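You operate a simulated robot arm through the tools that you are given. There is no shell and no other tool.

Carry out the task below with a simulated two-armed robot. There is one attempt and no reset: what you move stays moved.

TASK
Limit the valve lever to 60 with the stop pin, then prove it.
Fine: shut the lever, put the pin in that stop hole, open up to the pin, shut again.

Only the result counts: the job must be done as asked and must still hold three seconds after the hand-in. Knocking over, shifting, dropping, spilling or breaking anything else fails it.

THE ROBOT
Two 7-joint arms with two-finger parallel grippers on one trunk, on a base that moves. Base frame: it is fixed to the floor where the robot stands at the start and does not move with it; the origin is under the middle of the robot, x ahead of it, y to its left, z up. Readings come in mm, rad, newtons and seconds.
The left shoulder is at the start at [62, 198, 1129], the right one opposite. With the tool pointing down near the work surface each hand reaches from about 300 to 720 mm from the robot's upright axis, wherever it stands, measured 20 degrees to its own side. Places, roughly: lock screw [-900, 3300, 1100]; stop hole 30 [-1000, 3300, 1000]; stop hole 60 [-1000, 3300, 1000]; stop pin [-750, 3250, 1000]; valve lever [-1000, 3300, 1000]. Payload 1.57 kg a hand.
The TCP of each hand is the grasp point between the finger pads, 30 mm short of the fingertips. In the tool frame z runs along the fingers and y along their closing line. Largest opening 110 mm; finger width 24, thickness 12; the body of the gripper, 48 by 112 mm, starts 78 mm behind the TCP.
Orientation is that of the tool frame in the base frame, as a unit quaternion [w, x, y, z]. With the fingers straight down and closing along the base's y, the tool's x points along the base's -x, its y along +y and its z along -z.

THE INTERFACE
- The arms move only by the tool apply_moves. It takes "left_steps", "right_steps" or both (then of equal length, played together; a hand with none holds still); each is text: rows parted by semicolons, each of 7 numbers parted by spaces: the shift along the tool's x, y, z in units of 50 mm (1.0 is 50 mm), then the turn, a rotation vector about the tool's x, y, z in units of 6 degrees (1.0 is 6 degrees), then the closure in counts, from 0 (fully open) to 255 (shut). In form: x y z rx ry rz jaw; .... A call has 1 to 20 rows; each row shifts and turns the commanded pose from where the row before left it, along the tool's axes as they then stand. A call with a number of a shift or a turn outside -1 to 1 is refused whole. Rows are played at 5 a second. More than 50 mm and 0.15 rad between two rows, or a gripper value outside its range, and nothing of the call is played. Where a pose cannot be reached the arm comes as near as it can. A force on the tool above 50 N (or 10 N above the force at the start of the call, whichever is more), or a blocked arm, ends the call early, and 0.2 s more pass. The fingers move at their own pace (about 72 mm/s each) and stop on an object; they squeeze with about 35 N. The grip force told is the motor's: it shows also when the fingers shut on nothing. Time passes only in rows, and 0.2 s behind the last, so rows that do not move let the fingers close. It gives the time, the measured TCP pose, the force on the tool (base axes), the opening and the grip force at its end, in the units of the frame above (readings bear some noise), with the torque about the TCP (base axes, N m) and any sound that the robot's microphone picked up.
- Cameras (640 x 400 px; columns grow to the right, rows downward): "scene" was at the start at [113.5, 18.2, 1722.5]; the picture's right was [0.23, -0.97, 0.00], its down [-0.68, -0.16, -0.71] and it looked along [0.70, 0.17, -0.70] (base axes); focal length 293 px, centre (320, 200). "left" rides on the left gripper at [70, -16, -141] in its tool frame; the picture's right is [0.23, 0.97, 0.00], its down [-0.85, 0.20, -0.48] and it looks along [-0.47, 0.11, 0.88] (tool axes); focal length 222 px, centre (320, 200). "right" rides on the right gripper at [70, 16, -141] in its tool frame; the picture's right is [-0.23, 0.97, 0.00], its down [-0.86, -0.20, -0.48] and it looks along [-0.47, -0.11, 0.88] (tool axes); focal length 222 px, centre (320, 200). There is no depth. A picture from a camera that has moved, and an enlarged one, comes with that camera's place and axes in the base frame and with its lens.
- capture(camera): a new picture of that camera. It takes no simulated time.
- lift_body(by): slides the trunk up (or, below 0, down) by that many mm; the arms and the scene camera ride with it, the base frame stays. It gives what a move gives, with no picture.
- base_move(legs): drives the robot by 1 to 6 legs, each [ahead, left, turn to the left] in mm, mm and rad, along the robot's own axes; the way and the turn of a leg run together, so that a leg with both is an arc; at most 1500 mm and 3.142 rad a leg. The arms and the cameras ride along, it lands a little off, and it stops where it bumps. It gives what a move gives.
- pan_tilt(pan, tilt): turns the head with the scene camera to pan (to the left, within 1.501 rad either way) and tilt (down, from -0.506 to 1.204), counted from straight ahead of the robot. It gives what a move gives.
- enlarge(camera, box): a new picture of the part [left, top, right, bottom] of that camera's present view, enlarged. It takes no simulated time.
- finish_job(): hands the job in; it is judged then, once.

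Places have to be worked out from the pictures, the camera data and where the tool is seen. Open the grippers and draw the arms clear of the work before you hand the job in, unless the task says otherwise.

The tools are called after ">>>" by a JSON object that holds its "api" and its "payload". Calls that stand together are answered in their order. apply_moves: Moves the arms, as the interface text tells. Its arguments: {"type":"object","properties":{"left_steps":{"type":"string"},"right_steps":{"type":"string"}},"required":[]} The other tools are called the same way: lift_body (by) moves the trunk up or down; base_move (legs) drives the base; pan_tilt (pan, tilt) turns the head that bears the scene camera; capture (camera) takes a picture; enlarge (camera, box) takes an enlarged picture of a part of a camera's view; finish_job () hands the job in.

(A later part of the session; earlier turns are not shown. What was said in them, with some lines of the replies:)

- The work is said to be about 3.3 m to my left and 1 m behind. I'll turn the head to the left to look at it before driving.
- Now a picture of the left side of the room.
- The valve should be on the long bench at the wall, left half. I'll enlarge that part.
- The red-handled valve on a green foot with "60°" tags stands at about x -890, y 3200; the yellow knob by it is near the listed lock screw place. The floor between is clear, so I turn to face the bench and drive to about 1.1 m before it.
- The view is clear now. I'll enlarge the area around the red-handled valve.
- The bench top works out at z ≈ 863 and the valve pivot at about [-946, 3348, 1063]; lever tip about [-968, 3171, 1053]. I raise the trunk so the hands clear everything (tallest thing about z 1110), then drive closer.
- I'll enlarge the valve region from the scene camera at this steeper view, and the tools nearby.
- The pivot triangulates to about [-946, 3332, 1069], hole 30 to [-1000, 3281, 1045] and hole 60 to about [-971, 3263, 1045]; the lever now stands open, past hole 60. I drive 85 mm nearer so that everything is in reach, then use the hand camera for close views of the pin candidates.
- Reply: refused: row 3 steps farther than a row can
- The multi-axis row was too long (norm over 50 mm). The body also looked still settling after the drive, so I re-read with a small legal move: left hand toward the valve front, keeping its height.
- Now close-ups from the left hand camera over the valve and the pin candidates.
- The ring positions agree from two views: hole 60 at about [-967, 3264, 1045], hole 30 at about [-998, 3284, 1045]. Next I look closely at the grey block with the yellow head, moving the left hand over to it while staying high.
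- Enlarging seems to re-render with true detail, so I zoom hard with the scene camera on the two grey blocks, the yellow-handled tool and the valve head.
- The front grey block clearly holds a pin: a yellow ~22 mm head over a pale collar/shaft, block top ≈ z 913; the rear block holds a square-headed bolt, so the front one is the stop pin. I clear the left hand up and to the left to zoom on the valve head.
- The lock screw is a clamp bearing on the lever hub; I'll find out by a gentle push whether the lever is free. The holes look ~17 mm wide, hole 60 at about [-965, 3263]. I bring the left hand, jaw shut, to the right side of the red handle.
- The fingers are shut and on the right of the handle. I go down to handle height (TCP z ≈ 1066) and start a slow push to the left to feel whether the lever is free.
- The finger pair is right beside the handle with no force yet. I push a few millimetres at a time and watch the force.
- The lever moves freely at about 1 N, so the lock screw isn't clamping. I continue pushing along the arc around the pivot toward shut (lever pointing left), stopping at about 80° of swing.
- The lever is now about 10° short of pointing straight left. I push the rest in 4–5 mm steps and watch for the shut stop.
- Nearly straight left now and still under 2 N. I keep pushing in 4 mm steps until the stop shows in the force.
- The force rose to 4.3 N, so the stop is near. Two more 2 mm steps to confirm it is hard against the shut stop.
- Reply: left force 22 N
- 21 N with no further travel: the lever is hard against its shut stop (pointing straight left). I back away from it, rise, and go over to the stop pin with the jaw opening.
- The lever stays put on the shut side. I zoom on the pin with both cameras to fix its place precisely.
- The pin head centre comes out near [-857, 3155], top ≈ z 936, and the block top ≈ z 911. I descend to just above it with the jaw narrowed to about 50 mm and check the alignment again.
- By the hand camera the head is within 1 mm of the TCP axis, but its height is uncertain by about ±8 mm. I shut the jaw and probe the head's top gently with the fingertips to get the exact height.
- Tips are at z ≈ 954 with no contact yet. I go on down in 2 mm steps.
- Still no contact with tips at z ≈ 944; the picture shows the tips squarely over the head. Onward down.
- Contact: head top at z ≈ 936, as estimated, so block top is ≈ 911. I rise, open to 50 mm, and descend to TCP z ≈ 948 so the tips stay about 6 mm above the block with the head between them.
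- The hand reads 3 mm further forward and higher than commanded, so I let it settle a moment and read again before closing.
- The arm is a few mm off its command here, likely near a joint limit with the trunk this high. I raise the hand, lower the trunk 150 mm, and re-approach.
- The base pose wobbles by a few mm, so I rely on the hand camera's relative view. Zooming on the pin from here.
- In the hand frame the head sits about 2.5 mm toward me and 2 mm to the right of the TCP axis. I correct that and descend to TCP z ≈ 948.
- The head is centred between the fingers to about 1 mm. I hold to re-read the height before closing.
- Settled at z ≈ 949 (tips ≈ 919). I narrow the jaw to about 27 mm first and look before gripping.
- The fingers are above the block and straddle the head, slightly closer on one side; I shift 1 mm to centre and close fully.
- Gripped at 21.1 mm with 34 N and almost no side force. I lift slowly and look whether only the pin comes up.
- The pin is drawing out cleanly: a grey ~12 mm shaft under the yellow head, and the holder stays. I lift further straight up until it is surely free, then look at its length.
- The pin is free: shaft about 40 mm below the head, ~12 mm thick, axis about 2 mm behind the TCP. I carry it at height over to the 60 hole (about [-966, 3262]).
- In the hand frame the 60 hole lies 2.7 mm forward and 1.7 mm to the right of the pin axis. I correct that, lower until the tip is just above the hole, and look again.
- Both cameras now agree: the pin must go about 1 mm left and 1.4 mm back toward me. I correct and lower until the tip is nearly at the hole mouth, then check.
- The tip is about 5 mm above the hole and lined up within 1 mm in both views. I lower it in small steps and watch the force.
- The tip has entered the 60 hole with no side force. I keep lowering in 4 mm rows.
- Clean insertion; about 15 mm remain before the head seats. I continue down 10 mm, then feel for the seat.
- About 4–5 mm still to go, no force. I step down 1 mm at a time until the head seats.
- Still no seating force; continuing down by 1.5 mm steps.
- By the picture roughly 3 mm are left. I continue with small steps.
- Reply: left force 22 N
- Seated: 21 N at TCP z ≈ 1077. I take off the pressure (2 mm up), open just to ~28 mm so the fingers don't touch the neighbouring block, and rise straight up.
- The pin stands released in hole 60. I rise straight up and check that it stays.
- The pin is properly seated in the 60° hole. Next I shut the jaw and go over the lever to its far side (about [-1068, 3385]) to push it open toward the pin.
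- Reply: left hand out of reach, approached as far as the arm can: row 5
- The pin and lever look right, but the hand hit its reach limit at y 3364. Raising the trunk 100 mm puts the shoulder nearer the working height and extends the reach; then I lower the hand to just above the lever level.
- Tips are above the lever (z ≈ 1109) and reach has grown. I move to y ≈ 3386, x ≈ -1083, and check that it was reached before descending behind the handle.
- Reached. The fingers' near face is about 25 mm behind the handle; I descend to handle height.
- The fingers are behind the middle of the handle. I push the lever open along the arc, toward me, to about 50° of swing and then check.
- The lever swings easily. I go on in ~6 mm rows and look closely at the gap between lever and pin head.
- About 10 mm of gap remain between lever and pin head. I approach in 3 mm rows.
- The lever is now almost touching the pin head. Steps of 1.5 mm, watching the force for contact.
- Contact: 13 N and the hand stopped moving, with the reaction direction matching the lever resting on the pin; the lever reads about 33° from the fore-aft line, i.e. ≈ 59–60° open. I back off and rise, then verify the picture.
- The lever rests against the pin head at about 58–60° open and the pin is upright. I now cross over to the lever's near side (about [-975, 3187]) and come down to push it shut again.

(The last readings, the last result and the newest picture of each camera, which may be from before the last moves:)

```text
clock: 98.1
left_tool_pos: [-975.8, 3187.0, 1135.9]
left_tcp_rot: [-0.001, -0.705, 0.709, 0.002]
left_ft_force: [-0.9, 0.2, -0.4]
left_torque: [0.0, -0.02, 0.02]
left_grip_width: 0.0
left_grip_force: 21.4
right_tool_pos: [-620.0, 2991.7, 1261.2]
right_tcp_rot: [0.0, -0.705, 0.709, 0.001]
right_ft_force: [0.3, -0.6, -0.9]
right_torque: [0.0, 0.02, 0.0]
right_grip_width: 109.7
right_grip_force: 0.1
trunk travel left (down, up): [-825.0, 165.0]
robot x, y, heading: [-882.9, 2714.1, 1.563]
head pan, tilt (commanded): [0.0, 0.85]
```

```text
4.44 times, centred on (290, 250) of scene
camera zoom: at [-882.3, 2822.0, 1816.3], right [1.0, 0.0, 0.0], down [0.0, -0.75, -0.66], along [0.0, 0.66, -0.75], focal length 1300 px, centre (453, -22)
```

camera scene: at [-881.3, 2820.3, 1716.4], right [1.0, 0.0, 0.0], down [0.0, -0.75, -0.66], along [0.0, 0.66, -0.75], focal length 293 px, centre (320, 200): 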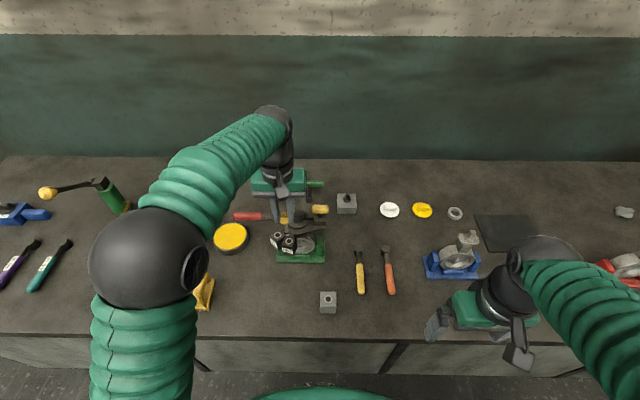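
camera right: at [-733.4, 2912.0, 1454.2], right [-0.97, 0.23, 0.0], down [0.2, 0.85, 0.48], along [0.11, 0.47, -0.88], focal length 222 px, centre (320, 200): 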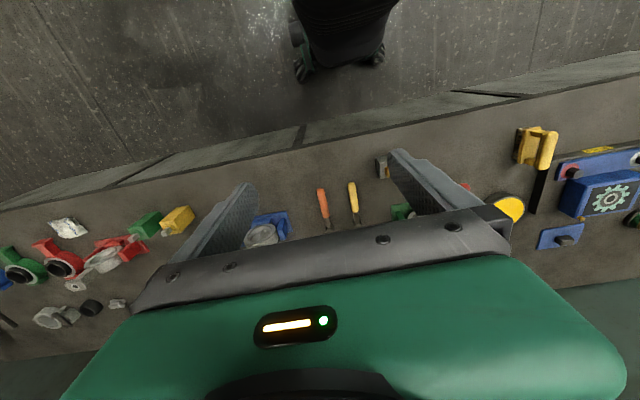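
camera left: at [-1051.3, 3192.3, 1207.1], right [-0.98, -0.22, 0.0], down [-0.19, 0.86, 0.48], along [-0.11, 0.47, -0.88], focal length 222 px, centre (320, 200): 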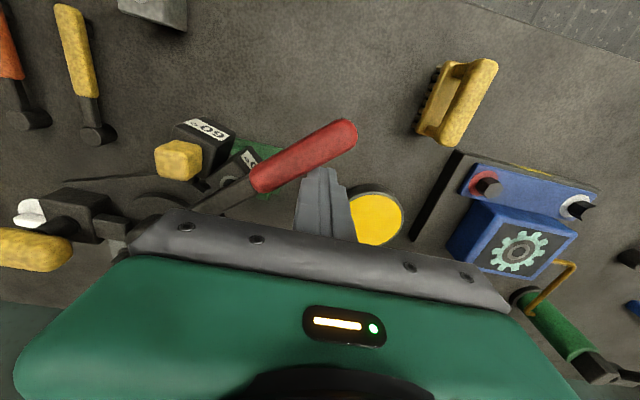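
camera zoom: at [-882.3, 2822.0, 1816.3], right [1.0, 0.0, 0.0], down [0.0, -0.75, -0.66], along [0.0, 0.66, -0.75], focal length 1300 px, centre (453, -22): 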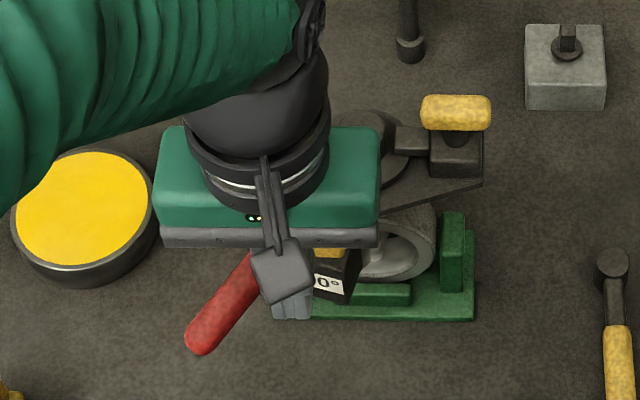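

The fingers are ~55 mm off the lever's centreline on the near side with clear space below. I go down to handle height and push it back along the arc toward shut.

>>> {"api": "apply_moves", "payload": {"left_steps": "0 0 0.7 0 0 0 255; 0 0 0.68 0 0 0 255; 0 0 0 0 0 0 255; -0.175 0.258 0 0 0 0 255; -0.175 0.258 0 0 0 0 255; -0.15 0.31 0 0 0 0 255; -0.145 0.2 0 0 0 0 255; -0.145 0.2 0 0 0 0 255; -0.175 0.177 0 0 0 0 255; -0.175 0.177 0 0 0 0 255; -0.205 0.143 0 0 0 0 255; -0.205 0.143 0 0 0 0 255; -0.225 0.1 0 0 0 0 255; -0.225 0.1 0 0 0 0 255; 0 0 0 0 0 0 255"}}

>>> {"api": "enlarge", "payload": {"camera": "scene", "box": [220, 190, 340, 290]}}

```text
clock: 101.3
left_tool_pos: [-1079.3, 3286.1, 1070.2]
left_tcp_rot: [0.0, -0.705, 0.709, 0.002]
left_ft_force: [0.8, 0.4, -0.8]
left_torque: [0.01, 0.01, 0.02]
left_grip_width: 0.0
left_grip_force: 21.4
right_tool_pos: [-620.5, 2991.2, 1261.7]
right_tcp_rot: [0.0, -0.705, 0.709, 0.001]
right_ft_force: [-0.1, -0.2, -0.4]
right_torque: [-0.02, 0.01, 0.02]
right_grip_width: 110.2
right_grip_force: 0.1
trunk travel left (down, up): [-825.0, 165.0]
robot x, y, heading: [-884.5, 2710.7, 1.569]
head pan, tilt (commanded): [0.0, 0.85]
```

```text
4.00 times, centred on (280, 240) of scene
camera zoom: at [-882.2, 2821.7, 1816.3], right [1.0, 0.0, 0.0], down [0.0, -0.75, -0.66], along [0.0, 0.66, -0.75], focal length 1170 px, centre (480, 40)
```

zoom: 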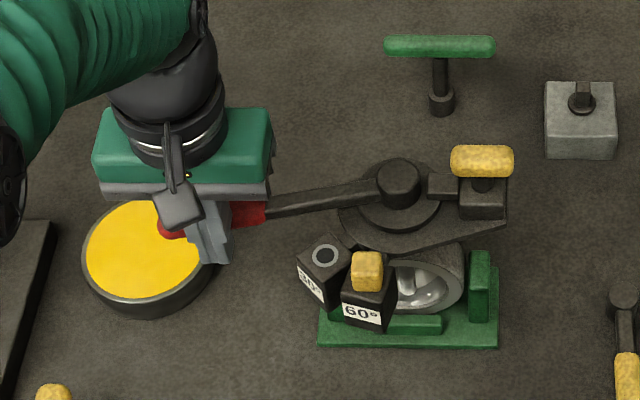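

The lever is nearly shut again with the pin still in place. I push the remainder in 4–5 mm steps to the stop.

>>> {"api": "apply_moves", "payload": {"left_steps": "-0.1 0.03 0 0 0 0 255; -0.1 0.03 0 0 0 0 255; -0.1 0.02 0 0 0 0 255; -0.1 0.02 0 0 0 0 255; -0.08 0 0 0 0 0 255; 0 0 0 0 0 0 255"}}

>>> {"api": "apply_moves", "payload": {"left_steps": "-0.06 0 0 0 0 0 255; -0.06 0 0 0 0 0 255; 0 0 0 0 0 0 255"}}

>>> {"api": "enlarge", "payload": {"camera": "scene", "box": [220, 190, 340, 290]}}

```text
clock: 102.7
left_tool_pos: [-1082.6, 3309.7, 1069.6]
left_tcp_rot: [0.001, -0.705, 0.709, 0.002]
left_ft_force: [-0.6, -0.9, 0.0]
left_torque: [-0.02, -0.02, 0.03]
left_grip_width: 0.0
left_grip_force: 21.0
right_tool_pos: [-619.5, 2990.9, 1262.1]
right_tcp_rot: [0.0, -0.706, 0.709, 0.001]
right_ft_force: [0.3, 0.3, 0.3]
right_torque: [-0.01, 0.02, -0.01]
right_grip_width: 110.2
right_grip_force: 0.0
trunk travel left (down, up): [-825.0, 165.0]
robot x, y, heading: [-881.2, 2710.2, 1.563]
head pan, tilt (commanded): [0.0, 0.85]
```

```text
clock: 103.5
left_tool_pos: [-1082.8, 3316.9, 1069.2]
left_tcp_rot: [0.0, -0.705, 0.709, 0.002]
left_ft_force: [0.5, -1.2, 0.1]
left_torque: [-0.04, 0.05, 0.01]
left_grip_width: 0.2
left_grip_force: 21.2
right_tool_pos: [-620.0, 2990.2, 1262.0]
right_tcp_rot: [0.001, -0.705, 0.709, 0.001]
right_ft_force: [0.6, 0.0, 0.3]
right_torque: [0.01, 0.01, -0.01]
right_grip_width: 109.9
right_grip_force: 0.0
trunk travel left (down, up): [-825.0, 165.0]
robot x, y, heading: [-880.9, 2713.9, 1.567]
head pan, tilt (commanded): [0.0, 0.85]
```

```text
4.00 times, centred on (280, 240) of scene
camera zoom: at [-882.6, 2821.4, 1816.3], right [1.0, 0.0, 0.0], down [0.0, -0.75, -0.66], along [0.0, 0.66, -0.75], focal length 1170 px, centre (480, 40)
```

zoom: 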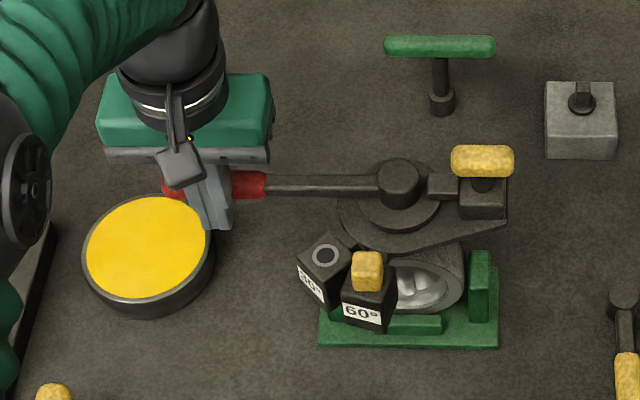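

The stop should be a millimetre or two away; I push with 2 mm steps until it shows.

>>> {"api": "apply_moves", "payload": {"left_steps": "-0.04 0 0 0 0 0 255; 0 0 0 0 0 0 255; -0.04 0 0 0 0 0 255; 0 0 0 0 0 0 255"}}

>>> {"api": "enlarge", "payload": {"camera": "scene", "box": [220, 190, 340, 290]}}

```text
clock: 104.5
left_tool_pos: [-1081.7, 3317.0, 1069.5]
left_tcp_rot: [0.0, -0.704, 0.71, 0.0]
left_ft_force: [0.8, -13.9, -2.4]
left_torque: [-0.17, 0.15, -0.03]
left_grip_width: 0.0
left_grip_force: 22.0
right_tool_pos: [-620.4, 2988.8, 1261.8]
right_tcp_rot: [0.001, -0.705, 0.709, 0.001]
right_ft_force: [-0.7, 0.2, 0.4]
right_torque: [-0.01, -0.02, -0.01]
right_grip_width: 110.0
right_grip_force: 0.0
trunk travel left (down, up): [-825.0, 165.0]
robot x, y, heading: [-882.4, 2708.3, 1.566]
head pan, tilt (commanded): [0.0, 0.85]
```

```text
4.00 times, centred on (280, 240) of scene
camera zoom: at [-882.7, 2817.6, 1816.5], right [1.0, 0.0, 0.0], down [0.0, -0.75, -0.66], along [0.0, 0.66, -0.75], focal length 1170 px, centre (480, 40)
```

zoom: 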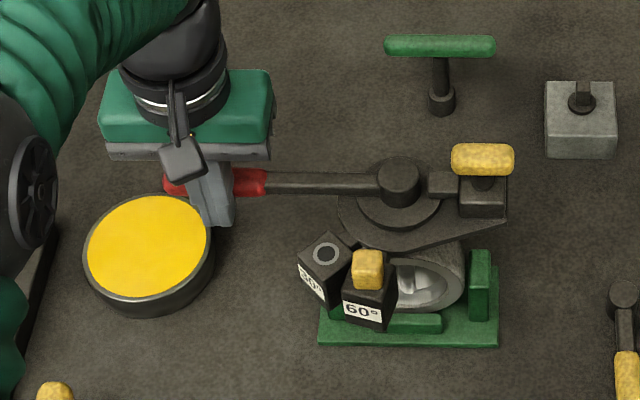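

Shut again against the stop (14 N at the same place as before). I back off, rise, open the gripper and draw the arm clear, then inspect.

>>> {"api": "apply_moves", "payload": {"left_steps": "0.2 0 0 0 0 0 255; 0.4 0 0 0 0 0 255; 0 0 -0.9 0 0 0 255; 0 0 -0.95 0 0 0 255; 0 0 -0.95 0 0 0 255; 0 0 -0.95 0 0 0 255; 0.9 0.3 0 0 0 0 255; 0.9 0.3 0 0 0 0 0; 0.9 0.3 0 0 0 0 0; 0.9 0.3 0 0 0 0 0; 0.9 0 0 0 0 0 0; 0 0 0 0 0 0 0; 0 0 0 0 0 0 0"}}

>>> {"api": "capture", "payload": {"camera": "scene"}}

>>> {"api": "enlarge", "payload": {"camera": "scene", "box": [220, 190, 370, 320]}}

>>> {"api": "enlarge", "payload": {"camera": "scene", "box": [265, 220, 315, 270]}}

```text
clock: 107.3
left_tool_pos: [-1146.3, 3067.7, 1255.0]
left_tcp_rot: [-0.001, -0.705, 0.709, 0.0]
left_ft_force: [-0.2, -0.6, 0.1]
left_torque: [-0.01, 0.02, 0.02]
left_grip_width: 109.9
left_grip_force: 0.0
right_tool_pos: [-619.3, 2991.4, 1261.3]
right_tcp_rot: [0.0, -0.705, 0.709, 0.001]
right_ft_force: [-0.2, -0.2, 0.7]
right_torque: [-0.04, 0.03, 0.0]
right_grip_width: 110.0
right_grip_force: 0.0
trunk travel left (down, up): [-825.0, 165.0]
robot x, y, heading: [-882.0, 2711.6, 1.566]
head pan, tilt (commanded): [0.0, 0.85]
```

```text
taken
camera scene: at [-882.7, 2822.7, 1816.2], right [1.0, 0.0, 0.0], down [0.0, -0.75, -0.66], along [0.0, 0.66, -0.75], focal length 293 px, centre (320, 200)
```

scene: 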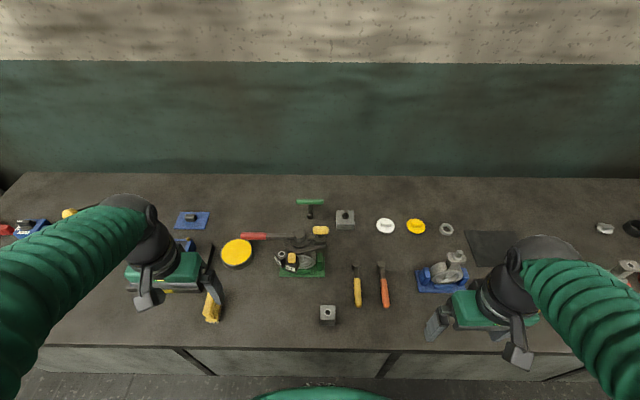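

```text
3.08 times, centred on (295, 255) of scene
camera zoom: at [-882.7, 2822.7, 1816.2], right [1.0, 0.0, 0.0], down [0.0, -0.75, -0.66], along [0.0, 0.66, -0.75], focal length 900 px, centre (397, 31)
```

zoom: 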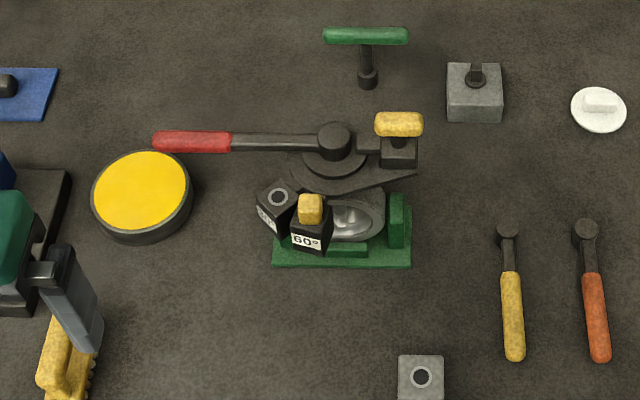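

```text
8.00 times, centred on (290, 245) of scene
camera zoom: at [-882.7, 2822.7, 1816.2], right [1.0, 0.0, 0.0], down [0.0, -0.75, -0.66], along [0.0, 0.66, -0.75], focal length 2341 px, centre (560, -160)
```

zoom: 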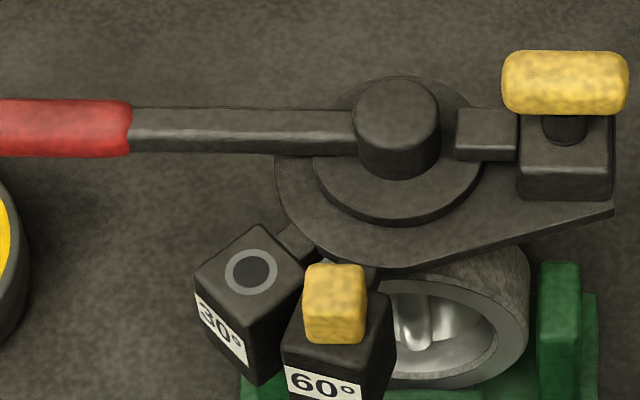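

Everything checks out: the lever is shut at its stop, the pin is seated upright in the 60° hole, its holder and the neighbours haven't moved, and both hands are open and clear. I hand the job in.

>>> {"api": "finish_job", "payload": {}}

```text
The job is handed in.
```

The job is handed in. The stop pin is in the 60° hole, and the lever was opened up to it and shut again.

- **Shut first:** I pushed the lever to its shut stop, where it held against about 21 N. The lock screw was not clamping, so I left it alone.
- **Pin:** I took the yellow-headed pin from the grey holder block at the front of the bench and put it in the 60° hole. It bottomed firmly at about 21 N and stayed upright when released.
- **Proof:** I pushed the lever open until it stopped against the pin head, where it held against about 13 N. Measured from the pictures, that is 58° open, give or take 1.5°.
- **Shut again:** The lever went back to the same shut stop, holding against about 14 N with the hand at the same place.

In the last pictures the lever is shut, the pin is still seated and the holder block has not moved. I saw nothing else disturbed around the valve. Both grippers were open and clear of the work at hand-in.

The pin was not quite where the task listed it. I found it at about [-857, 3155], roughly 150 mm from the given place. I chose it because it was the only pin-shaped part near that spot.
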